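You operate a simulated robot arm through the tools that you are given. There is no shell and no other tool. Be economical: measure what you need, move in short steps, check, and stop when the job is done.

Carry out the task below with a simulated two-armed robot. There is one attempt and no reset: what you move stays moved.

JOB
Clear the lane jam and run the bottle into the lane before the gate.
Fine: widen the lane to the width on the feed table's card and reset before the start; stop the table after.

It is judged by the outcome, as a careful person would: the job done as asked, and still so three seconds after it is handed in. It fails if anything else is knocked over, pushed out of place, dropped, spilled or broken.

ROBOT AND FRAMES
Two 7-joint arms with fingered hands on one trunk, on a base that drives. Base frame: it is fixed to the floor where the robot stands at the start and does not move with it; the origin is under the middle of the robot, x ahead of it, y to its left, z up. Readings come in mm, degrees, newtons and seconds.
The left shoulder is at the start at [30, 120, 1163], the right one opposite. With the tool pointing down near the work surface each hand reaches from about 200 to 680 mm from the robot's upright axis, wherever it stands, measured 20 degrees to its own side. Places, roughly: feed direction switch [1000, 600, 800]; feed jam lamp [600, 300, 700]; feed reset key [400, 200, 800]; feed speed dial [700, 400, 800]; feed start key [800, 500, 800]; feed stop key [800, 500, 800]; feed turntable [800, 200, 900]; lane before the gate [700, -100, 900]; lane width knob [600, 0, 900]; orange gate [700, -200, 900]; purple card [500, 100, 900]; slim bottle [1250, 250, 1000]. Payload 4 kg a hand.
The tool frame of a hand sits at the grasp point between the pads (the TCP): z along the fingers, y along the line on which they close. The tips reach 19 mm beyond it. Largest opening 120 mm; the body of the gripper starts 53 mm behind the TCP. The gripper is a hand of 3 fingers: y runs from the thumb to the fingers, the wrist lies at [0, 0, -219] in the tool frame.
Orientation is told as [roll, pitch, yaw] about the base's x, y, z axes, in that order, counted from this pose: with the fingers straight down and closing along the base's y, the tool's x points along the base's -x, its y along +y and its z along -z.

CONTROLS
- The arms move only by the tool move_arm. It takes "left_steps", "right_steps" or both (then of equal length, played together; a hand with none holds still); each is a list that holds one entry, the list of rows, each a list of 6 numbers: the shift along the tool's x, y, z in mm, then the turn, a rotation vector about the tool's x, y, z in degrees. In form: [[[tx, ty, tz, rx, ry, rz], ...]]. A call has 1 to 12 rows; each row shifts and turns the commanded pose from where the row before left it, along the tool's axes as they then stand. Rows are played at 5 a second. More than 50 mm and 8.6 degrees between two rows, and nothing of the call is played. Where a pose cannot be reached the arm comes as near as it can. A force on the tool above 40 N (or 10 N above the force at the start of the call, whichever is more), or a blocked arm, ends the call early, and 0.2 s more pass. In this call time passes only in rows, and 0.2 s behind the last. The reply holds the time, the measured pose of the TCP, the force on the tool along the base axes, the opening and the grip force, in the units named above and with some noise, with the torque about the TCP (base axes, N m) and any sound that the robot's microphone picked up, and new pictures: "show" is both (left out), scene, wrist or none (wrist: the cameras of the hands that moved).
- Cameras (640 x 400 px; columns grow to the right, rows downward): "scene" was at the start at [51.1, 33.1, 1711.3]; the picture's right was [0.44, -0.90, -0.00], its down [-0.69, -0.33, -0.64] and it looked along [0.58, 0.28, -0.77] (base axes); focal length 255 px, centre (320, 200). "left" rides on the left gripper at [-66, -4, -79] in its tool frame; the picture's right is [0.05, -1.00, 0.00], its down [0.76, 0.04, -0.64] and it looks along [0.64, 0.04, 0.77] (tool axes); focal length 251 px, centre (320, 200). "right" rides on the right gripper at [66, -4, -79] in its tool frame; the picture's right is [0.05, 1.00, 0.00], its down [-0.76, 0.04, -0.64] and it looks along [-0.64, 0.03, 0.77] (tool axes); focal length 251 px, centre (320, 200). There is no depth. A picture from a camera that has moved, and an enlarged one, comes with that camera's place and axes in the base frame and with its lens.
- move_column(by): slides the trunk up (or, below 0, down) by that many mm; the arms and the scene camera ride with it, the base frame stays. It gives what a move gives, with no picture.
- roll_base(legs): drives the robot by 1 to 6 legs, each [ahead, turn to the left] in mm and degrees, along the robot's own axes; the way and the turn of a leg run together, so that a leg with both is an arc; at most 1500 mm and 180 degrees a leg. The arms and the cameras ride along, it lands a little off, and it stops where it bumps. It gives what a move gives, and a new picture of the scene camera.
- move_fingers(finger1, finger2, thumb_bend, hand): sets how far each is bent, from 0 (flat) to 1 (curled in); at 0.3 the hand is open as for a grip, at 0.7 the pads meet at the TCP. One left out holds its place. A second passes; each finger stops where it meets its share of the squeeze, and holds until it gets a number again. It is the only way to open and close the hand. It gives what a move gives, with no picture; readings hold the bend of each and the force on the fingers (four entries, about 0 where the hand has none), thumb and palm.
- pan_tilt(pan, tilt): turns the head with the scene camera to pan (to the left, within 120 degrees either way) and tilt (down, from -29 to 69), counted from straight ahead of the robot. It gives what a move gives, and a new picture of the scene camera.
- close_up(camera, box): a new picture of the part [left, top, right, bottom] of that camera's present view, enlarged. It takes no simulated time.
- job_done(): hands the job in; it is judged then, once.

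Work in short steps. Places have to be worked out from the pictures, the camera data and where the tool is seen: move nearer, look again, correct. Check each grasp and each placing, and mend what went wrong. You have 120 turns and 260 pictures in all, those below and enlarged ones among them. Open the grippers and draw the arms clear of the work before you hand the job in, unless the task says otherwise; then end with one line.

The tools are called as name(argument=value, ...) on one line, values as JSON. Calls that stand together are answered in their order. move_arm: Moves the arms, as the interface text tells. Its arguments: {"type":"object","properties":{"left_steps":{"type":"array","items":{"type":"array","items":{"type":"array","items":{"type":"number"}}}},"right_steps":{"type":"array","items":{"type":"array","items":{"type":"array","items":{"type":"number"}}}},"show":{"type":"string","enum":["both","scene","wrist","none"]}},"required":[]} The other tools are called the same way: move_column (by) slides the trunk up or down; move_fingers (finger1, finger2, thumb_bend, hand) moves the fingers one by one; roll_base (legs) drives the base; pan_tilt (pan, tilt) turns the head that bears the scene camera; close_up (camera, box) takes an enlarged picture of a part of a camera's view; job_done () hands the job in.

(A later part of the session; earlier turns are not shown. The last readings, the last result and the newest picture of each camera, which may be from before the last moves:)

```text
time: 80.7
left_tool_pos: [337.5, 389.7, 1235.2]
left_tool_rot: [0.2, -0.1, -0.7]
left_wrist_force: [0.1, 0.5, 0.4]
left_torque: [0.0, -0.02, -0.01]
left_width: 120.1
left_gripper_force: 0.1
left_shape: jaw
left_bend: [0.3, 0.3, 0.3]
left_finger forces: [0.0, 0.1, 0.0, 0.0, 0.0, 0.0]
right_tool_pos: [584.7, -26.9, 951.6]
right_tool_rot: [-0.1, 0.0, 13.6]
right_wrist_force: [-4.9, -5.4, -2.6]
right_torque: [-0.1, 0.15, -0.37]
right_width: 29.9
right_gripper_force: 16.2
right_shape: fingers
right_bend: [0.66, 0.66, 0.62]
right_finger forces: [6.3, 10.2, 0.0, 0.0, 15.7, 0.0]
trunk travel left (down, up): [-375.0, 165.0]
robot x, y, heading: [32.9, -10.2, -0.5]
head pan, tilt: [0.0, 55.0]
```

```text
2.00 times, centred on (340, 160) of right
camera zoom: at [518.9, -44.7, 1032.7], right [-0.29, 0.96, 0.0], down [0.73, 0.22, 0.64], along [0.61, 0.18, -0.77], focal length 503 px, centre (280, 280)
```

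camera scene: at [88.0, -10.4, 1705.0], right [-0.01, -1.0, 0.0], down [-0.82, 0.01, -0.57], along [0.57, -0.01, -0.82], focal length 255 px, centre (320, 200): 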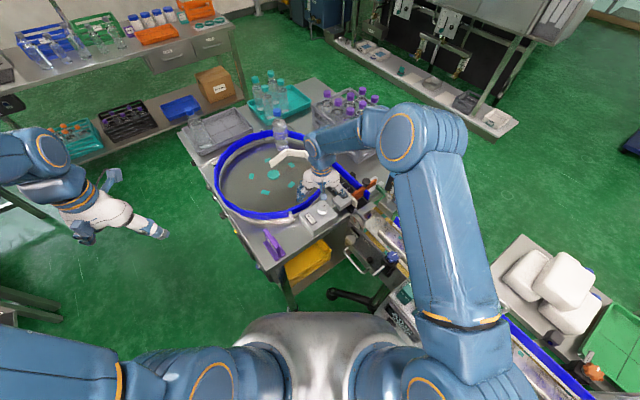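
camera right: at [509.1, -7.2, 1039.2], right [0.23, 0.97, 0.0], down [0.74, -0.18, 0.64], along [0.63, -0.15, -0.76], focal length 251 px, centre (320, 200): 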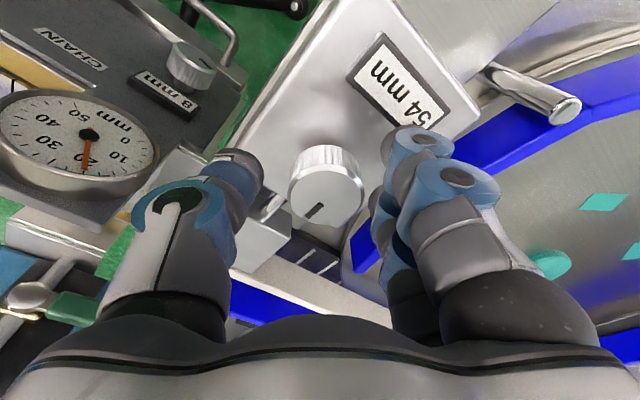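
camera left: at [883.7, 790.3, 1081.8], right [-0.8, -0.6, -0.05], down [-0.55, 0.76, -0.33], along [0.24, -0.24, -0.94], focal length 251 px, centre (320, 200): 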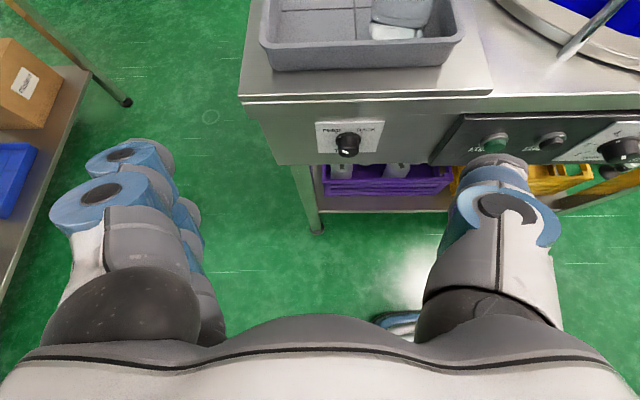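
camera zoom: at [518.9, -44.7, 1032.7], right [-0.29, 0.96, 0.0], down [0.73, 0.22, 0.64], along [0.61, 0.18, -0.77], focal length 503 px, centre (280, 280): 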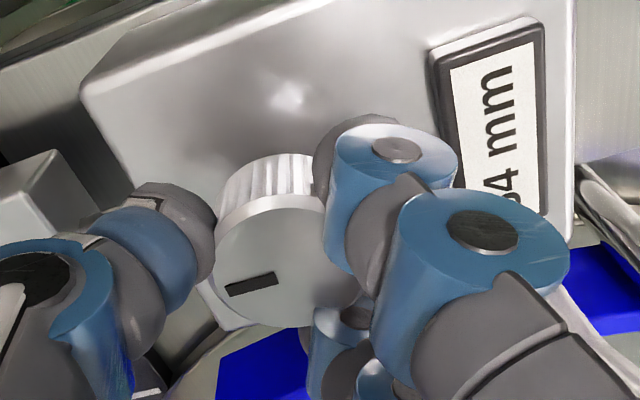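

The knob has an end stop exactly at its starting angle, so clockwise is the only way; the grip just slipped there. I turn clockwise further, in larger measure.

move_arm(right_steps=[[[0, 0, 0, 0, 0, 8], [0, 0, 0, 0, 0, 8], [0, 0, 0, 0, 0, 8], [0, 0, 0, 0, 0, 8], [0, 0, 0, 0, 0, 8], [0, 0, 0, 0, 0, 8], [0, 0, 0, 0, 0, 8], [0, 0, 0, 0, 0, 8], [0, 0, 0, 0, 0, 8], [0, 0, 0, 0, 0, 8], [0, 0, 0, 0, 0, 8], [0, 0, 0, 0, 0, 8]]], show="none")

close_up(camera="scene", box=[290, 180, 370, 240])

close_up(camera="right", box=[180, 60, 500, 260])

```text
time: 83.3
left_tool_pos: [337.3, 390.2, 1235.5]
left_tool_rot: [0.0, -0.1, -0.6]
left_wrist_force: [0.6, 0.1, 0.1]
left_torque: [0.0, -0.01, 0.0]
left_width: 120.0
left_gripper_force: 0.0
left_shape: jaw
left_bend: [0.3, 0.3, 0.3]
left_finger forces: [0.0, 0.0, 0.0, 0.0, 0.0, 0.1]
right_tool_pos: [584.8, -23.5, 953.3]
right_tool_rot: [-0.1, -0.1, -82.4]
right_wrist_force: [-8.1, 8.5, -6.9]
right_torque: [0.05, 0.11, 0.08]
right_width: 30.2
right_gripper_force: 15.5
right_shape: fingers
right_bend: [0.67, 0.64, 0.62]
right_finger forces: [7.7, 8.1, 0.0, 0.1, 15.4, 0.0]
trunk travel left (down, up): [-375.0, 165.0]
robot x, y, heading: [32.3, -8.6, -0.7]
head pan, tilt: [0.0, 55.0]
```

```text
6.67 times, centred on (330, 210) of scene
camera zoom: at [87.0, -8.9, 1705.0], right [-0.01, -1.0, 0.0], down [-0.82, 0.01, -0.57], along [0.57, -0.01, -0.82], focal length 1701 px, centre (253, 133)
```

zoom: 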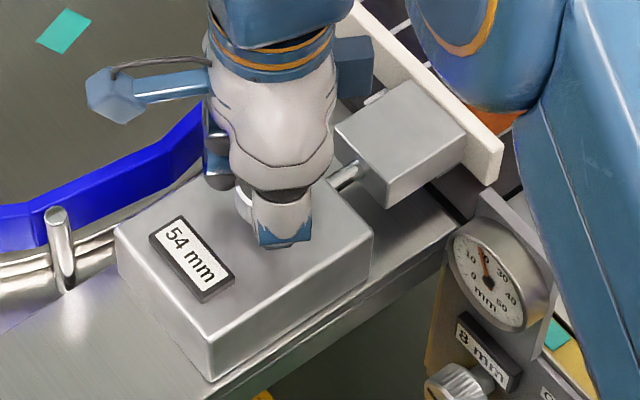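

```text
2.00 times, centred on (340, 160) of right
camera zoom: at [571.6, 43.0, 1032.9], right [0.98, 0.18, 0.0], down [0.14, -0.75, 0.64], along [0.12, -0.63, -0.76], focal length 503 px, centre (280, 280)
```

zoom: 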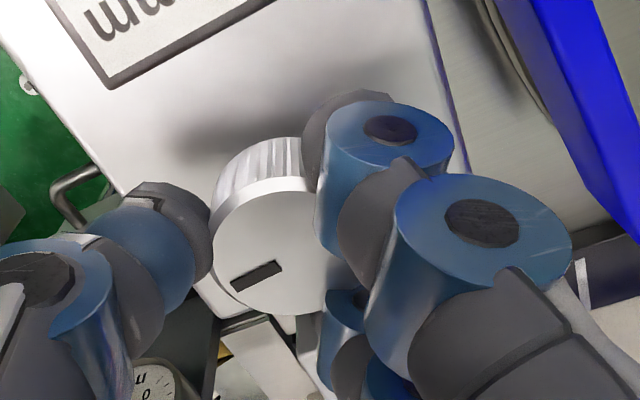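

The knob is about 95° from its stop yet it reads 54. I release to see whether the reading follows.

move_fingers(hand="right", finger1=0.53, finger2=0.53, thumb_bend=0.53)

close_up(camera="scene", box=[290, 180, 370, 240])

close_up(camera="right", box=[180, 60, 500, 260])

```text
time: 84.3
left_tool_pos: [336.6, 390.6, 1235.4]
left_tool_rot: [0.1, 0.0, -0.6]
left_wrist_force: [-0.5, -0.1, -0.3]
left_torque: [0.02, -0.03, 0.01]
left_width: 120.0
left_gripper_force: 0.0
left_shape: jaw
left_bend: [0.3, 0.3, 0.3]
left_finger forces: [0.1, 0.1, 0.1, 0.1, 0.1, 0.1]
right_tool_pos: [585.4, -24.4, 953.1]
right_tool_rot: [0.0, -0.1, -82.5]
right_wrist_force: [-0.4, -0.3, 0.3]
right_torque: [0.02, -0.01, -0.01]
right_width: 58.8
right_gripper_force: 0.1
right_shape: fingers
right_bend: [0.53, 0.53, 0.53]
right_finger forces: [0.0, 0.0, 0.0, 0.0, 0.0, 0.0]
trunk travel left (down, up): [-375.0, 165.0]
robot x, y, heading: [31.5, -10.3, -0.6]
head pan, tilt: [0.0, 55.0]
```

```text
6.67 times, centred on (330, 210) of scene
camera zoom: at [87.6, -10.2, 1705.0], right [-0.01, -1.0, 0.0], down [-0.82, 0.01, -0.57], along [0.57, -0.01, -0.82], focal length 1701 px, centre (253, 133)
```

zoom: 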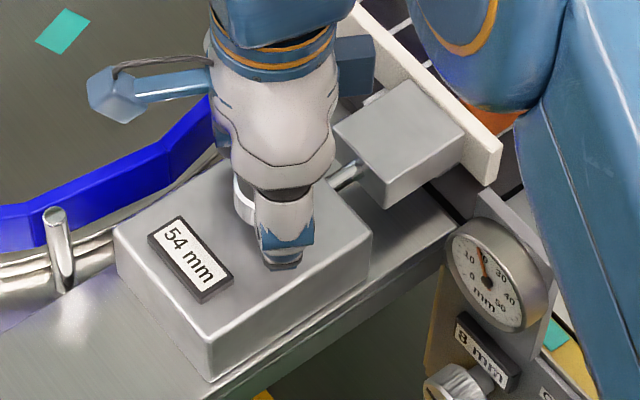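

```text
2.00 times, centred on (340, 160) of right
camera zoom: at [572.1, 41.5, 1032.9], right [0.98, 0.18, 0.0], down [0.14, -0.75, 0.64], along [0.12, -0.63, -0.76], focal length 503 px, centre (280, 280)
```

zoom: 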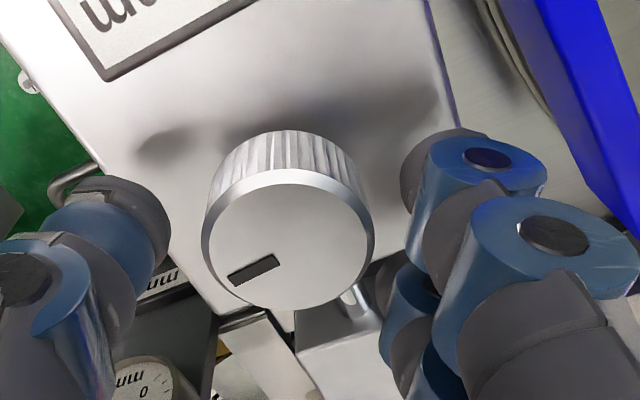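

Still 54 and no visible guide shift; possibly a fine screw. I regrip and continue clockwise to find out.

move_fingers(hand="right", finger1=0.7, finger2=0.7, thumb_bend=0.7)

move_arm(right_steps=[[[0, 0, 0, 0, 0, 8], [0, 0, 0, 0, 0, 8], [0, 0, 0, 0, 0, 8], [0, 0, 0, 0, 0, 8], [0, 0, 0, 0, 0, 8], [0, 0, 0, 0, 0, 8], [0, 0, 0, 0, 0, 8], [0, 0, 0, 0, 0, 8], [0, 0, 0, 0, 0, 8], [0, 0, 0, 0, 0, 8], [0, 0, 0, 0, 0, 8], [0, 0, 0, 0, 0, 8]]], show="none")

close_up(camera="scene", box=[290, 180, 370, 240])

close_up(camera="right", box=[180, 60, 500, 260])

```text
time: 85.3
left_tool_pos: [336.9, 388.7, 1235.7]
left_tool_rot: [0.1, -0.1, -0.5]
left_wrist_force: [0.3, 0.8, -0.7]
left_torque: [-0.02, -0.01, -0.01]
left_width: 119.9
left_gripper_force: 0.0
left_shape: jaw
left_bend: [0.3, 0.3, 0.3]
left_finger forces: [0.0, 0.0, 0.0, 0.0, 0.0, 0.0]
right_tool_pos: [585.7, -26.1, 952.9]
right_tool_rot: [0.1, -0.1, -82.5]
right_wrist_force: [4.1, -0.5, -1.5]
right_torque: [0.04, -0.07, -0.01]
right_width: 37.6
right_gripper_force: 15.9
right_shape: fingers
right_bend: [0.62, 0.63, 0.6]
right_finger forces: [9.6, 7.4, 0.1, 0.0, 15.1, 0.0]
trunk travel left (down, up): [-375.0, 165.0]
robot x, y, heading: [32.5, -12.5, -0.5]
head pan, tilt: [0.0, 55.0]
```

```text
time: 87.9
left_tool_pos: [338.5, 390.2, 1234.0]
left_tool_rot: [0.0, -0.1, -0.6]
left_wrist_force: [0.8, -0.3, 0.2]
left_torque: [0.02, -0.03, -0.03]
left_width: 120.0
left_gripper_force: 0.0
left_shape: jaw
left_bend: [0.3, 0.3, 0.3]
left_finger forces: [0.1, 0.0, 0.0, 0.0, 0.0, 0.0]
right_tool_pos: [584.9, -24.4, 953.6]
right_tool_rot: [0.2, -0.1, -178.6]
right_wrist_force: [0.7, 4.7, -5.1]
right_torque: [0.13, 0.01, 0.05]
right_width: 37.2
right_gripper_force: 15.3
right_shape: fingers
right_bend: [0.63, 0.64, 0.6]
right_finger forces: [6.8, 5.5, 0.1, 0.0, 18.5, 0.0]
trunk travel left (down, up): [-375.0, 165.0]
robot x, y, heading: [33.3, -8.8, -0.5]
head pan, tilt: [0.0, 55.0]
```

```text
6.67 times, centred on (330, 210) of scene
camera zoom: at [88.3, -9.5, 1705.0], right [-0.01, -1.0, 0.0], down [-0.82, 0.01, -0.57], along [0.57, -0.01, -0.82], focal length 1701 px, centre (253, 133)
```

zoom: 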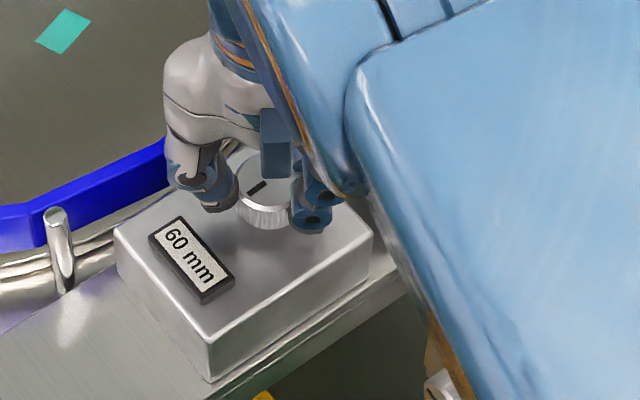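

```text
2.00 times, centred on (340, 160) of right
camera zoom: at [649.8, -18.0, 1033.1], right [0.08, -1.0, 0.0], down [-0.76, -0.06, 0.64], along [-0.64, -0.05, -0.77], focal length 503 px, centre (280, 280)
```

zoom: 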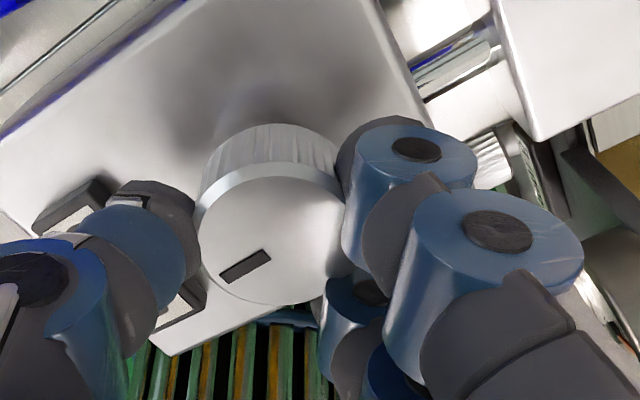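

It now reads 60 mm: there was lost motion first. I continue clockwise a bit more, watching for the joint limit.

move_arm(right_steps=[[[0, 0, 0, 0, 0, 8], [0, 0, 0, 0, 0, 8], [0, 0, 0, 0, 0, 8]]], show="none")

close_up(camera="scene", box=[290, 180, 370, 240])

```text
time: 88.7
left_tool_pos: [335.9, 389.8, 1234.8]
left_tool_rot: [0.0, -0.1, -0.6]
left_wrist_force: [-0.2, 0.1, 0.7]
left_torque: [0.01, 0.03, -0.02]
left_width: 119.8
left_gripper_force: 0.0
left_shape: jaw
left_bend: [0.3, 0.3, 0.3]
left_finger forces: [0.1, 0.1, 0.1, 0.0, 0.0, 0.0]
right_tool_pos: [584.8, -23.2, 953.9]
right_tool_rot: [0.1, 0.2, 157.4]
right_wrist_force: [-0.3, 8.0, -7.1]
right_torque: [0.13, -0.02, 0.08]
right_width: 37.1
right_gripper_force: 15.7
right_shape: fingers
right_bend: [0.63, 0.65, 0.6]
right_finger forces: [6.3, 5.4, 0.1, 0.0, 19.3, 0.1]
trunk travel left (down, up): [-375.0, 165.0]
robot x, y, heading: [35.0, -10.3, -0.6]
head pan, tilt: [0.0, 55.0]
```

```text
6.67 times, centred on (330, 210) of scene
camera zoom: at [88.2, -9.1, 1705.0], right [-0.01, -1.0, 0.0], down [-0.82, 0.01, -0.57], along [0.57, -0.01, -0.82], focal length 1701 px, centre (253, 133)
```

zoom: 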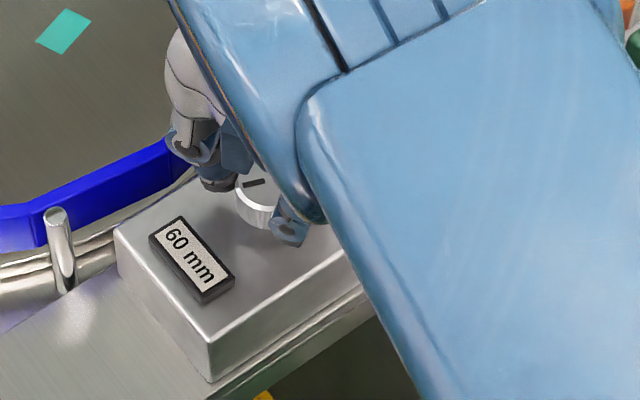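

Still 60, so it goes in 6 mm steps. I continue.

move_arm(right_steps=[[[0, 0, 0, 0, 0, 8], [0, 0, 0, 0, 0, 8], [0, 0, 0, 0, 0, 8], [0, 0, 0, 0, 0, 8]]], show="none")

close_up(camera="scene", box=[290, 180, 370, 240])

```text
time: 89.7
left_tool_pos: [337.4, 390.0, 1234.6]
left_tool_rot: [0.0, 0.0, -0.6]
left_wrist_force: [0.5, -0.5, -0.1]
left_torque: [0.01, 0.0, -0.01]
left_width: 119.9
left_gripper_force: 0.0
left_shape: jaw
left_bend: [0.3, 0.3, 0.3]
left_finger forces: [0.0, 0.0, 0.0, 0.0, 0.0, 0.0]
right_tool_pos: [584.7, -23.8, 952.7]
right_tool_rot: [-0.1, 0.0, 125.4]
right_wrist_force: [1.9, 10.3, -6.2]
right_torque: [0.15, -0.06, 0.05]
right_width: 37.1
right_gripper_force: 15.0
right_shape: fingers
right_bend: [0.63, 0.65, 0.6]
right_finger forces: [6.3, 5.6, 0.1, 0.0, 19.1, 0.1]
trunk travel left (down, up): [-375.0, 165.0]
robot x, y, heading: [31.8, -8.7, -0.7]
head pan, tilt: [0.0, 55.0]
```

```text
6.67 times, centred on (330, 210) of scene
camera zoom: at [88.7, -9.0, 1705.0], right [-0.01, -1.0, 0.0], down [-0.82, 0.01, -0.57], along [0.57, -0.01, -0.82], focal length 1701 px, centre (253, 133)
```

zoom: 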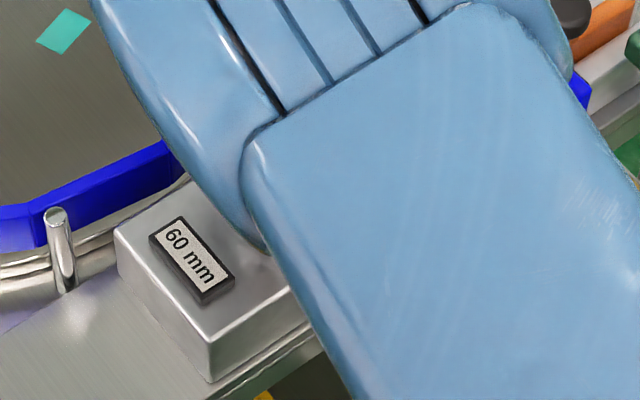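

The wrist is far wound; I release, lift 45 mm, unwind and regrip.

move_fingers(hand="right", finger1=0.53, finger2=0.53, thumb_bend=0.53)

move_arm(right_steps=[[[0, 0, -25, 0, 0, 0], [0, 0, -25, 0, 0, 0], [0, 0, 0, 0, 0, -8.4], [0, 0, 0, 0, 0, -8.4], [0, 0, 0, 0, 0, -8.4], [0, 0, 0, 0, 0, -8.4], [0, 0, 0, 0, 0, -8.4], [0, 0, 0, 0, 0, -8.4], [0, 0, 0, 0, 0, -8.4], [0, 0, 0, 0, 0, -8.4], [0, 0, 0, 0, 0, -8.4], [0, 0, 0, 0, 0, -8.4]]], show="none")

move_arm(right_steps=[[[0, 0, 0, 0, 0, -8.4], [0, 0, 0, 0, 0, -8.4], [0, 0, 0, 0, 0, -8.4], [0, 0, 0, 0, 0, -8.4], [0, 0, 0, 0, 0, -8.4], [0, 0, 0, 0, 0, -8.4], [0, 0, 0, 0, 0, -8.4], [0, 0, 0, 0, 0, -8.4], [0, 0, 0, 0, 0, -8.4], [0, 0, 0, 0, 0, -8.4], [0, 0, 0, 0, 0, -8.4], [0, 0, 0, 0, 0, -8.4]]], show="none")

move_arm(right_steps=[[[0, 0, 0, 0, 0, -8.4], [0, 0, 0, 0, 0, -8.4], [0, 0, 0, 0, 0, -8.4], [0, 0, 0, 0, 0, -8.4]]], show="both")

```text
time: 90.7
left_tool_pos: [337.6, 389.7, 1235.2]
left_tool_rot: [0.2, -0.2, -0.6]
left_wrist_force: [0.2, 0.0, -0.5]
left_torque: [-0.02, 0.03, 0.03]
left_width: 120.0
left_gripper_force: 0.0
left_shape: jaw
left_bend: [0.3, 0.3, 0.3]
left_finger forces: [0.0, 0.0, 0.1, 0.1, 0.0, 0.0]
right_tool_pos: [583.8, -24.5, 953.3]
right_tool_rot: [0.1, 0.1, 125.5]
right_wrist_force: [0.7, -0.2, -0.3]
right_torque: [-0.01, 0.01, 0.0]
right_width: 58.8
right_gripper_force: 0.1
right_shape: fingers
right_bend: [0.53, 0.53, 0.53]
right_finger forces: [0.1, 0.0, 0.0, 0.0, 0.1, 0.1]
trunk travel left (down, up): [-375.0, 165.0]
robot x, y, heading: [29.8, -7.4, -0.7]
head pan, tilt: [0.0, 55.0]
```

```text
time: 93.3
left_tool_pos: [336.8, 389.0, 1234.7]
left_tool_rot: [0.1, 0.0, -0.6]
left_wrist_force: [0.4, -0.1, 0.4]
left_torque: [-0.04, 0.03, -0.05]
left_width: 120.2
left_gripper_force: 0.1
left_shape: jaw
left_bend: [0.3, 0.3, 0.3]
left_finger forces: [0.0, 0.0, 0.1, 0.0, 0.0, 0.1]
right_tool_pos: [584.4, -25.9, 1003.6]
right_tool_rot: [0.0, 0.0, -150.3]
right_wrist_force: [0.4, 0.5, -0.2]
right_torque: [-0.01, 0.04, -0.01]
right_width: 58.6
right_gripper_force: 0.2
right_shape: fingers
right_bend: [0.53, 0.53, 0.53]
right_finger forces: [0.0, 0.0, 0.0, 0.0, 0.1, 0.0]
trunk travel left (down, up): [-375.0, 165.0]
robot x, y, heading: [32.7, -8.1, -0.8]
head pan, tilt: [0.0, 55.0]
```

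```text
time: 95.9
left_tool_pos: [336.4, 389.6, 1235.6]
left_tool_rot: [0.1, -0.1, -0.6]
left_wrist_force: [-0.8, 0.1, -1.2]
left_torque: [0.03, 0.0, -0.01]
left_width: 119.8
left_gripper_force: 0.0
left_shape: jaw
left_bend: [0.3, 0.3, 0.3]
left_finger forces: [0.0, 0.1, 0.0, 0.0, 0.1, 0.0]
right_tool_pos: [585.6, -24.3, 1003.3]
right_tool_rot: [0.0, 0.0, -49.5]
right_wrist_force: [-0.6, 0.2, 0.0]
right_torque: [-0.01, 0.0, -0.01]
right_width: 58.8
right_gripper_force: 0.2
right_shape: fingers
right_bend: [0.53, 0.53, 0.53]
right_finger forces: [0.0, 0.0, 0.0, 0.0, 0.0, 0.0]
trunk travel left (down, up): [-375.0, 165.0]
robot x, y, heading: [31.5, -11.6, -0.7]
head pan, tilt: [0.0, 55.0]
```

```text
time: 96.9
left_tool_pos: [336.6, 389.6, 1235.5]
left_tool_rot: [0.1, -0.1, -0.6]
left_wrist_force: [-0.1, 0.3, -0.6]
left_torque: [0.04, -0.06, -0.02]
left_width: 120.1
left_gripper_force: 0.1
left_shape: jaw
left_bend: [0.3, 0.3, 0.3]
left_finger forces: [0.1, 0.1, 0.0, 0.0, 0.0, 0.0]
right_tool_pos: [584.3, -25.6, 1003.2]
right_tool_rot: [-0.2, -0.1, -15.9]
right_wrist_force: [-0.2, -0.3, 0.1]
right_torque: [-0.02, -0.04, 0.02]
right_width: 58.8
right_gripper_force: 0.0
right_shape: fingers
right_bend: [0.53, 0.53, 0.53]
right_finger forces: [0.0, 0.0, 0.0, 0.0, 0.1, 0.0]
trunk travel left (down, up): [-375.0, 165.0]
robot x, y, heading: [34.7, -8.2, -0.7]
head pan, tilt: [0.0, 55.0]
camera scene: at [87.7, -10.8, 1705.0], right [-0.01, -1.0, 0.0], down [-0.82, 0.01, -0.57], along [0.57, -0.01, -0.82], focal length 255 px, centre (320, 200)
camera right: at [518.8, -9.8, 1083.4], right [0.22, 0.97, 0.0], down [0.75, -0.17, 0.64], along [0.63, -0.14, -0.76], focal length 251 px, centre (320, 200)
```

scene: 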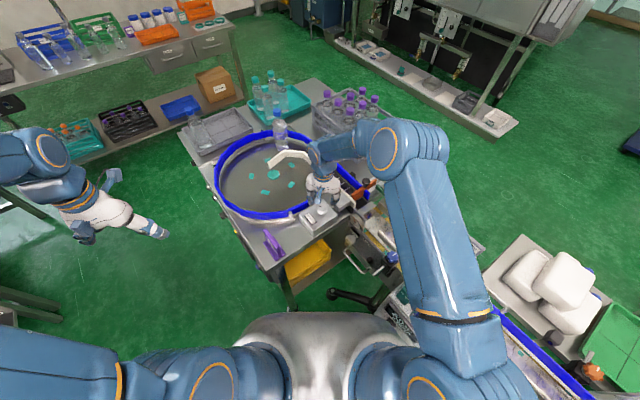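
right: 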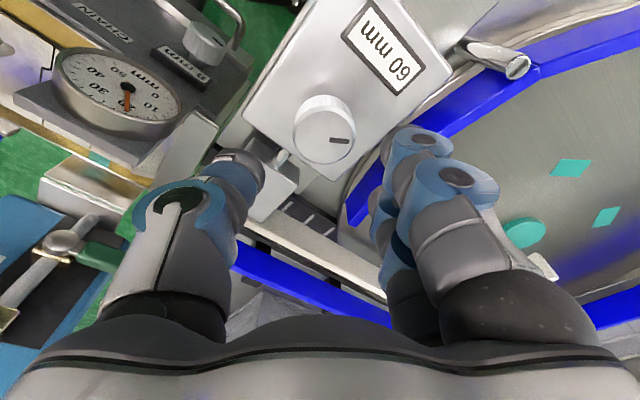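

Knob mark shows ~250° turned, reading 60. I go back down and turn on.

move_arm(right_steps=[[[0, 0, 25, 0, 0, 0], [0, 0, 25, 0, 0, 0]]], show="none")

move_fingers(hand="right", finger1=0.7, finger2=0.7, thumb_bend=0.7)

move_arm(right_steps=[[[0, 0, 0, 0, 0, 8], [0, 0, 0, 0, 0, 8], [0, 0, 0, 0, 0, 8], [0, 0, 0, 0, 0, 8], [0, 0, 0, 0, 0, 8], [0, 0, 0, 0, 0, 8], [0, 0, 0, 0, 0, 8]]], show="none")

close_up(camera="scene", box=[290, 180, 370, 240])

```text
time: 97.5
left_tool_pos: [337.8, 389.8, 1236.1]
left_tool_rot: [0.1, -0.1, -0.8]
left_wrist_force: [-0.9, 1.2, -0.4]
left_torque: [0.0, 0.01, 0.0]
left_width: 119.9
left_gripper_force: 0.1
left_shape: jaw
left_bend: [0.3, 0.3, 0.3]
left_finger forces: [0.0, 0.0, 0.0, 0.0, 0.1, 0.1]
right_tool_pos: [583.7, -24.8, 951.8]
right_tool_rot: [-0.1, -0.1, -16.0]
right_wrist_force: [0.0, -0.2, -0.3]
right_torque: [-0.01, -0.01, -0.02]
right_width: 58.9
right_gripper_force: 0.0
right_shape: fingers
right_bend: [0.53, 0.53, 0.53]
right_finger forces: [0.0, 0.0, 0.0, 0.0, 0.1, 0.1]
trunk travel left (down, up): [-375.0, 165.0]
robot x, y, heading: [32.2, -8.4, -0.4]
head pan, tilt: [0.0, 55.0]
```

```text
time: 98.5
left_tool_pos: [337.5, 389.9, 1234.9]
left_tool_rot: [0.1, -0.2, -0.7]
left_wrist_force: [0.0, 0.6, -0.7]
left_torque: [0.01, 0.01, 0.01]
left_width: 120.0
left_gripper_force: 0.0
left_shape: jaw
left_bend: [0.3, 0.3, 0.3]
left_finger forces: [0.1, 0.0, 0.0, 0.1, 0.0, 0.0]
right_tool_pos: [584.4, -25.4, 952.3]
right_tool_rot: [-0.2, 0.1, -16.1]
right_wrist_force: [-1.5, 4.2, -2.2]
right_torque: [0.09, -0.01, 0.02]
right_width: 33.9
right_gripper_force: 15.0
right_shape: fingers
right_bend: [0.64, 0.61, 0.6]
right_finger forces: [6.8, 9.1, 0.0, 0.1, 14.6, 0.0]
trunk travel left (down, up): [-375.0, 165.0]
robot x, y, heading: [33.1, -11.8, -0.8]
head pan, tilt: [0.0, 55.0]
```

```text
time: 100.1
left_tool_pos: [337.4, 391.2, 1234.8]
left_tool_rot: [0.0, -0.2, -0.6]
left_wrist_force: [0.2, 0.0, 0.1]
left_torque: [-0.01, -0.02, 0.01]
left_width: 120.2
left_gripper_force: 0.0
left_shape: jaw
left_bend: [0.3, 0.3, 0.3]
left_finger forces: [0.0, 0.0, 0.1, 0.0, 0.0, 0.0]
right_tool_pos: [584.8, -23.6, 952.9]
right_tool_rot: [0.0, -0.1, -72.2]
right_wrist_force: [-0.1, 10.1, -4.8]
right_torque: [0.14, -0.06, 0.03]
right_width: 34.1
right_gripper_force: 14.7
right_shape: fingers
right_bend: [0.65, 0.61, 0.6]
right_finger forces: [7.8, 8.1, 0.0, 0.0, 13.5, 0.0]
trunk travel left (down, up): [-375.0, 165.0]
robot x, y, heading: [28.0, -11.5, -0.5]
head pan, tilt: [0.0, 55.0]
```

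```text
6.67 times, centred on (330, 210) of scene
camera zoom: at [88.1, -8.9, 1705.0], right [-0.01, -1.0, 0.0], down [-0.82, 0.01, -0.57], along [0.57, -0.01, -0.82], focal length 1701 px, centre (253, 133)
```

zoom: 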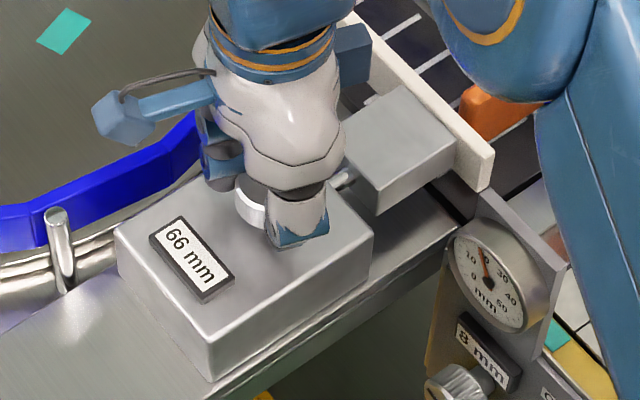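

66 mm now. I continue by 64° and read.

move_arm(right_steps=[[[0, 0, 0, 0, 0, 8], [0, 0, 0, 0, 0, 8], [0, 0, 0, 0, 0, 8], [0, 0, 0, 0, 0, 8], [0, 0, 0, 0, 0, 8], [0, 0, 0, 0, 0, 8], [0, 0, 0, 0, 0, 8], [0, 0, 0, 0, 0, 8]]], show="none")

close_up(camera="scene", box=[290, 180, 370, 240])

```text
time: 101.9
left_tool_pos: [337.6, 392.1, 1234.6]
left_tool_rot: [0.0, -0.2, -0.7]
left_wrist_force: [-0.3, -0.1, 0.0]
left_torque: [-0.01, 0.02, 0.01]
left_width: 120.0
left_gripper_force: 0.1
left_shape: jaw
left_bend: [0.3, 0.3, 0.3]
left_finger forces: [0.1, 0.0, 0.0, 0.0, 0.0, 0.1]
right_tool_pos: [587.8, -23.6, 951.6]
right_tool_rot: [0.2, -0.1, -136.3]
right_wrist_force: [2.6, 12.3, -4.9]
right_torque: [0.17, 0.05, 0.02]
right_width: 33.7
right_gripper_force: 15.6
right_shape: fingers
right_bend: [0.66, 0.62, 0.6]
right_finger forces: [6.9, 6.4, 0.0, 0.1, 18.5, 0.1]
trunk travel left (down, up): [-375.0, 165.0]
robot x, y, heading: [35.3, -3.6, -0.7]
head pan, tilt: [0.0, 55.0]
```

```text
6.67 times, centred on (330, 210) of scene
camera zoom: at [88.7, -8.6, 1705.0], right [-0.01, -1.0, 0.0], down [-0.82, 0.01, -0.57], along [0.57, -0.01, -0.82], focal length 1701 px, centre (253, 133)
```

zoom: 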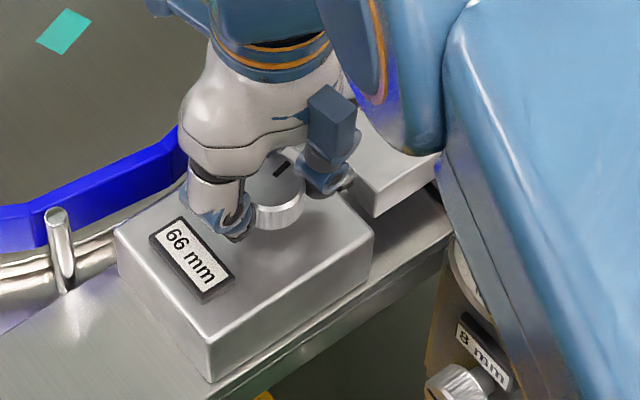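

Still 66. On by 32°.

move_arm(right_steps=[[[0, 0, 0, 0, 0, 8], [0, 0, 0, 0, 0, 8], [0, 0, 0, 0, 0, 8], [0, 0, 0, 0, 0, 8]]], show="none")

close_up(camera="scene", box=[290, 180, 370, 240])

```text
time: 102.9
left_tool_pos: [338.6, 390.1, 1235.1]
left_tool_rot: [0.0, 0.0, -0.7]
left_wrist_force: [-0.9, 0.1, -0.3]
left_torque: [-0.01, -0.03, -0.02]
left_width: 119.9
left_gripper_force: 0.0
left_shape: jaw
left_bend: [0.3, 0.3, 0.3]
left_finger forces: [0.0, 0.0, 0.0, 0.0, 0.0, 0.0]
right_tool_pos: [586.6, -23.0, 952.4]
right_tool_rot: [0.1, 0.0, -168.2]
right_wrist_force: [8.8, 10.6, -5.6]
right_torque: [0.16, -0.02, 0.05]
right_width: 34.1
right_gripper_force: 15.9
right_shape: fingers
right_bend: [0.66, 0.63, 0.6]
right_finger forces: [6.7, 5.7, 0.0, 0.1, 19.3, 0.0]
trunk travel left (down, up): [-375.0, 165.0]
robot x, y, heading: [30.7, -9.7, -0.8]
head pan, tilt: [0.0, 55.0]
```

```text
6.67 times, centred on (330, 210) of scene
camera zoom: at [89.8, -8.7, 1705.0], right [-0.01, -1.0, 0.0], down [-0.82, 0.01, -0.57], along [0.57, -0.01, -0.82], focal length 1701 px, centre (253, 133)
```

zoom: 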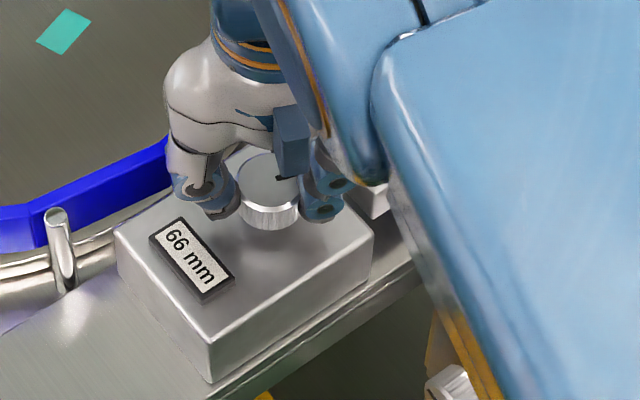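

Still 66 (about 400°). Another 32°.

move_arm(right_steps=[[[0, 0, 0, 0, 0, 8], [0, 0, 0, 0, 0, 8], [0, 0, 0, 0, 0, 8], [0, 0, 0, 0, 0, 8]]], show="none")

close_up(camera="scene", box=[290, 180, 370, 240])

```text
time: 103.9
left_tool_pos: [339.2, 390.7, 1234.4]
left_tool_rot: [-0.1, -0.1, -0.8]
left_wrist_force: [-0.6, 0.5, -0.9]
left_torque: [0.0, 0.0, -0.03]
left_width: 119.9
left_gripper_force: 0.1
left_shape: jaw
left_bend: [0.3, 0.3, 0.3]
left_finger forces: [0.0, 0.1, 0.0, 0.1, 0.0, 0.1]
right_tool_pos: [586.5, -23.6, 952.7]
right_tool_rot: [0.1, 0.1, 159.8]
right_wrist_force: [10.4, 8.4, -4.2]
right_torque: [0.22, -0.15, 0.04]
right_width: 33.7
right_gripper_force: 16.3
right_shape: fingers
right_bend: [0.67, 0.63, 0.6]
right_finger forces: [5.9, 5.3, 0.0, 0.0, 20.7, 0.1]
trunk travel left (down, up): [-375.0, 165.0]
robot x, y, heading: [29.5, -6.2, -0.6]
head pan, tilt: [0.0, 55.0]
```

```text
6.67 times, centred on (330, 210) of scene
camera zoom: at [90.0, -9.0, 1705.0], right [-0.01, -1.0, 0.0], down [-0.82, 0.01, -0.57], along [0.57, -0.01, -0.82], focal length 1701 px, centre (253, 133)
```

zoom: 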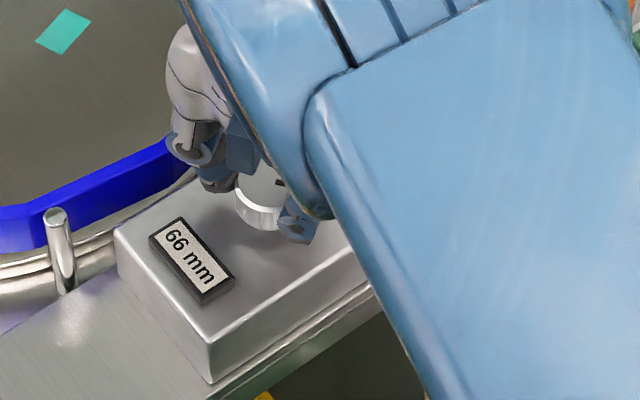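

Another 32°, to the wrist angle used before.

move_arm(right_steps=[[[0, 0, 0, 0, 0, 8], [0, 0, 0, 0, 0, 8], [0, 0, 0, 0, 0, 8], [0, 0, 0, 0, 0, 8]]], show="none")

close_up(camera="scene", box=[290, 180, 370, 240])

```text
time: 104.9
left_tool_pos: [337.4, 390.9, 1234.0]
left_tool_rot: [0.1, 0.0, -0.7]
left_wrist_force: [0.1, 0.2, 0.1]
left_torque: [0.0, -0.02, -0.01]
left_width: 119.9
left_gripper_force: 0.1
left_shape: jaw
left_bend: [0.3, 0.3, 0.3]
left_finger forces: [0.0, 0.0, 0.0, 0.0, 0.0, 0.0]
right_tool_pos: [585.2, -25.5, 952.9]
right_tool_rot: [0.1, 0.2, 127.8]
right_wrist_force: [11.2, 5.3, -0.9]
right_torque: [0.22, -0.25, -0.01]
right_width: 33.6
right_gripper_force: 16.1
right_shape: fingers
right_bend: [0.67, 0.64, 0.6]
right_finger forces: [5.4, 5.4, 0.0, 0.0, 21.3, 0.2]
trunk travel left (down, up): [-375.0, 165.0]
robot x, y, heading: [36.5, -8.3, -0.5]
head pan, tilt: [0.0, 55.0]
```

```text
6.67 times, centred on (330, 210) of scene
camera zoom: at [89.6, -9.5, 1705.0], right [-0.01, -1.0, 0.0], down [-0.82, 0.01, -0.57], along [0.57, -0.01, -0.82], focal length 1701 px, centre (253, 133)
```

zoom: 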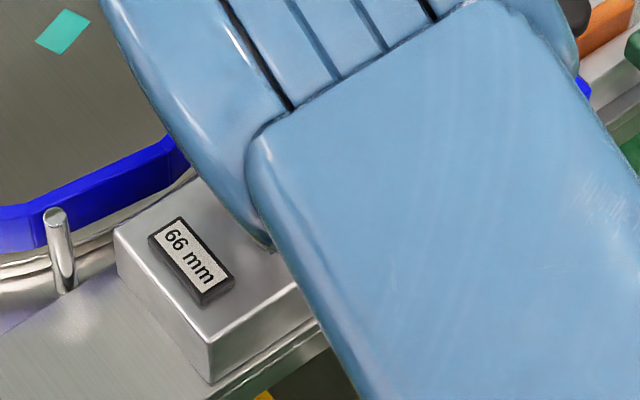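

Still 66. Release, lift, unwind and check the mark.

move_fingers(hand="right", finger1=0.53, finger2=0.53, thumb_bend=0.53)

move_arm(right_steps=[[[0, 0, -25, 0, 0, 0], [0, 0, -25, 0, 0, 0], [0, 0, 0, 0, 0, -8.4], [0, 0, 0, 0, 0, -8.4], [0, 0, 0, 0, 0, -8.4], [0, 0, 0, 0, 0, -8.4], [0, 0, 0, 0, 0, -8.4], [0, 0, 0, 0, 0, -8.4], [0, 0, 0, 0, 0, -8.4], [0, 0, 0, 0, 0, -8.4], [0, 0, 0, 0, 0, -8.4], [0, 0, 0, 0, 0, -8.4]]], show="none")

move_arm(right_steps=[[[0, 0, 0, 0, 0, -8.4], [0, 0, 0, 0, 0, -8.4], [0, 0, 0, 0, 0, -8.4], [0, 0, 0, 0, 0, -8.4], [0, 0, 0, 0, 0, -8.4], [0, 0, 0, 0, 0, -8.4], [0, 0, 0, 0, 0, -8.4], [0, 0, 0, 0, 0, -8.4], [0, 0, 0, 0, 0, -8.4], [0, 0, 0, 0, 0, -8.4], [0, 0, 0, 0, 0, -8.4], [0, 0, 0, 0, 0, -8.4]]], show="none")

move_arm(right_steps=[[[0, 0, 0, 0, 0, -8.4], [0, 0, 0, 0, 0, -8.4], [0, 0, 0, 0, 0, -8.4], [0, 0, 0, 0, 0, -8.4]]], show="wrist")

close_up(camera="scene", box=[290, 180, 370, 240])

```text
time: 105.9
left_tool_pos: [337.3, 389.4, 1234.6]
left_tool_rot: [0.1, -0.1, -0.7]
left_wrist_force: [0.9, 0.1, 0.1]
left_torque: [0.02, 0.01, 0.0]
left_width: 120.0
left_gripper_force: 0.1
left_shape: jaw
left_bend: [0.3, 0.3, 0.3]
left_finger forces: [0.0, 0.0, 0.0, 0.1, 0.0, 0.1]
right_tool_pos: [584.3, -25.0, 953.9]
right_tool_rot: [0.0, 0.1, 127.9]
right_wrist_force: [0.4, 0.1, 0.1]
right_torque: [0.02, 0.01, 0.0]
right_width: 59.3
right_gripper_force: 0.0
right_shape: fingers
right_bend: [0.53, 0.53, 0.53]
right_finger forces: [0.0, 0.0, 0.1, 0.0, 0.0, 0.0]
trunk travel left (down, up): [-375.0, 165.0]
robot x, y, heading: [33.9, -6.6, -0.4]
head pan, tilt: [0.0, 55.0]
```

```text
time: 108.5
left_tool_pos: [336.8, 389.1, 1236.1]
left_tool_rot: [0.1, -0.1, -0.6]
left_wrist_force: [-0.4, -0.5, 0.3]
left_torque: [0.02, -0.02, 0.01]
left_width: 119.8
left_gripper_force: 0.1
left_shape: jaw
left_bend: [0.3, 0.3, 0.3]
left_finger forces: [0.0, 0.0, 0.0, 0.0, 0.1, 0.1]
right_tool_pos: [582.2, -25.1, 1003.0]
right_tool_rot: [0.2, -0.1, -148.0]
right_wrist_force: [-0.3, -0.5, -0.1]
right_torque: [-0.01, -0.01, 0.01]
right_width: 59.3
right_gripper_force: 0.1
right_shape: fingers
right_bend: [0.53, 0.53, 0.53]
right_finger forces: [0.1, 0.0, 0.0, 0.0, 0.1, 0.0]
trunk travel left (down, up): [-375.0, 165.0]
robot x, y, heading: [34.5, -8.2, -0.8]
head pan, tilt: [0.0, 55.0]
```

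```text
time: 111.1
left_tool_pos: [337.7, 389.2, 1235.0]
left_tool_rot: [0.1, -0.2, -0.6]
left_wrist_force: [-0.1, 0.5, -0.9]
left_torque: [-0.02, 0.0, -0.01]
left_width: 120.4
left_gripper_force: 0.0
left_shape: jaw
left_bend: [0.3, 0.3, 0.3]
left_finger forces: [0.0, 0.0, 0.0, 0.0, 0.0, 0.0]
right_tool_pos: [584.1, -25.5, 1003.2]
right_tool_rot: [-0.1, 0.0, -47.0]
right_wrist_force: [-0.2, -0.1, 0.1]
right_torque: [0.0, -0.04, 0.01]
right_width: 59.1
right_gripper_force: 0.0
right_shape: fingers
right_bend: [0.53, 0.53, 0.53]
right_finger forces: [0.0, 0.1, 0.0, 0.1, 0.0, 0.0]
trunk travel left (down, up): [-375.0, 165.0]
robot x, y, heading: [34.4, -7.2, -0.6]
head pan, tilt: [0.0, 55.0]
```

```text
time: 112.1
left_tool_pos: [337.1, 389.4, 1235.0]
left_tool_rot: [0.0, -0.1, -0.6]
left_wrist_force: [0.8, 0.5, 0.6]
left_torque: [0.01, 0.04, 0.04]
left_width: 119.9
left_gripper_force: 0.1
left_shape: jaw
left_bend: [0.3, 0.3, 0.3]
left_finger forces: [0.0, 0.1, 0.0, 0.0, 0.0, 0.0]
right_tool_pos: [584.2, -24.2, 1002.7]
right_tool_rot: [-0.2, 0.0, -13.5]
right_wrist_force: [-0.5, -0.5, 0.7]
right_torque: [0.0, 0.03, 0.02]
right_width: 59.2
right_gripper_force: 0.1
right_shape: fingers
right_bend: [0.53, 0.53, 0.53]
right_finger forces: [0.0, 0.1, 0.1, 0.0, 0.0, 0.0]
trunk travel left (down, up): [-375.0, 165.0]
robot x, y, heading: [32.2, -8.0, -0.7]
head pan, tilt: [0.0, 55.0]
camera right: at [518.6, -11.8, 1083.4], right [0.18, 0.98, 0.0], down [0.75, -0.14, 0.64], along [0.63, -0.12, -0.77], focal length 251 px, centre (320, 200)
```

right: 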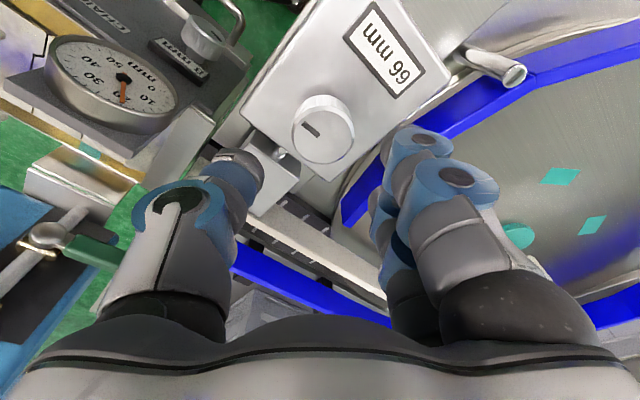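

```text
6.67 times, centred on (330, 210) of scene
camera zoom: at [87.7, -10.7, 1705.0], right [-0.01, -1.0, 0.0], down [-0.82, 0.01, -0.57], along [0.57, -0.01, -0.82], focal length 1701 px, centre (253, 133)
```

zoom: 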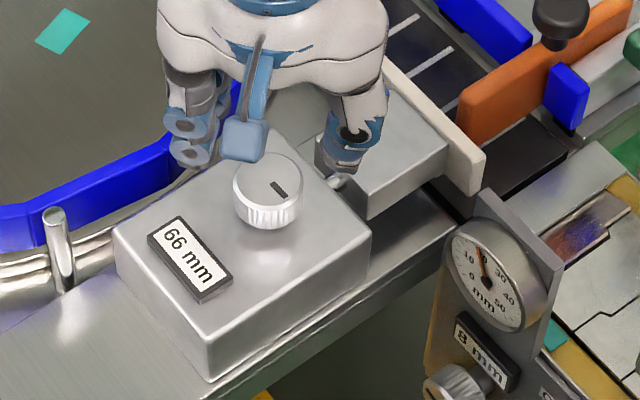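

The mark shows ~440° turned (a little slip). I descend with the thumb turned away from the nearer block, regrip and turn in small steps.

move_arm(right_steps=[[[0, 0, 0, 0, 0, 8], [0, 0, 0, 0, 0, 8], [0, 0, 25, 0, 0, 0], [0, 0, 25, 0, 0, 0]]], show="none")

move_fingers(hand="right", finger1=0.72, finger2=0.72, thumb_bend=0.7)

move_arm(right_steps=[[[0, 0, 0, 0, 0, 8], [0, 0, 0, 0, 0, 8]]], show="none")

close_up(camera="scene", box=[290, 180, 370, 240])

```text
time: 113.1
left_tool_pos: [335.9, 389.3, 1235.1]
left_tool_rot: [0.1, -0.1, -0.6]
left_wrist_force: [-0.6, 0.9, 0.2]
left_torque: [0.04, 0.02, -0.02]
left_width: 120.1
left_gripper_force: 0.0
left_shape: jaw
left_bend: [0.3, 0.3, 0.3]
left_finger forces: [0.0, 0.0, 0.0, 0.0, 0.0, 0.0]
right_tool_pos: [584.5, -24.7, 953.2]
right_tool_rot: [0.0, -0.2, -29.7]
right_wrist_force: [-0.7, -0.4, 0.2]
right_torque: [-0.01, -0.06, 0.0]
right_width: 59.0
right_gripper_force: 0.0
right_shape: fingers
right_bend: [0.53, 0.53, 0.53]
right_finger forces: [0.0, 0.0, 0.1, 0.0, 0.0, 0.1]
trunk travel left (down, up): [-375.0, 165.0]
robot x, y, heading: [32.7, -8.8, -0.5]
head pan, tilt: [0.0, 55.0]
```

```text
time: 114.1
left_tool_pos: [336.7, 389.7, 1235.4]
left_tool_rot: [0.0, -0.1, -0.5]
left_wrist_force: [-0.4, -0.4, 0.0]
left_torque: [-0.02, -0.01, -0.02]
left_width: 120.0
left_gripper_force: 0.0
left_shape: jaw
left_bend: [0.3, 0.3, 0.3]
left_finger forces: [0.0, 0.0, 0.0, 0.0, 0.0, 0.0]
right_tool_pos: [583.7, -23.5, 953.3]
right_tool_rot: [-0.2, 0.0, -29.5]
right_wrist_force: [0.9, 4.6, -3.5]
right_torque: [0.11, -0.08, 0.03]
right_width: 32.2
right_gripper_force: 14.9
right_shape: fingers
right_bend: [0.65, 0.61, 0.61]
right_finger forces: [6.5, 9.3, 0.1, 0.0, 13.7, 0.0]
trunk travel left (down, up): [-375.0, 165.0]
robot x, y, heading: [33.7, -8.2, -0.8]
head pan, tilt: [0.0, 55.0]
```

```text
time: 114.7
left_tool_pos: [338.4, 391.4, 1234.7]
left_tool_rot: [-0.1, -0.1, -0.6]
left_wrist_force: [-0.5, 0.0, -0.7]
left_torque: [0.0, -0.02, -0.04]
left_width: 119.9
left_gripper_force: 0.1
left_shape: jaw
left_bend: [0.3, 0.3, 0.3]
left_finger forces: [0.1, 0.0, 0.1, 0.0, 0.0, 0.0]
right_tool_pos: [583.9, -24.4, 953.5]
right_tool_rot: [0.0, -0.2, -45.9]
right_wrist_force: [-0.3, 7.5, -3.8]
right_torque: [0.11, -0.05, 0.05]
right_width: 32.5
right_gripper_force: 15.7
right_shape: fingers
right_bend: [0.65, 0.61, 0.61]
right_finger forces: [7.1, 10.1, 0.0, 0.0, 13.7, 0.1]
trunk travel left (down, up): [-375.0, 165.0]
robot x, y, heading: [33.8, -10.8, -0.8]
head pan, tilt: [0.0, 55.0]
```

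```text
6.67 times, centred on (330, 210) of scene
camera zoom: at [88.0, -9.2, 1705.0], right [-0.01, -1.0, 0.0], down [-0.82, 0.01, -0.57], along [0.57, -0.01, -0.82], focal length 1701 px, centre (253, 133)
```

zoom: 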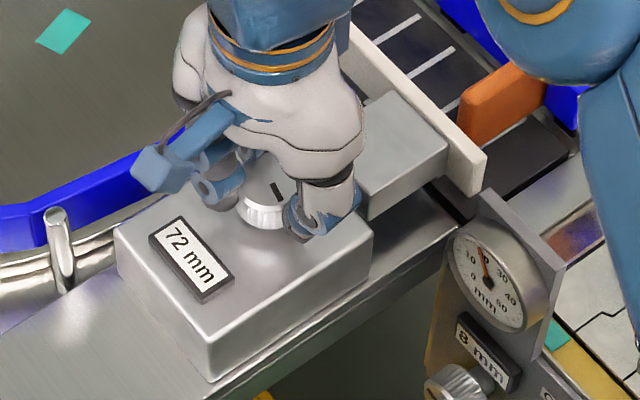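

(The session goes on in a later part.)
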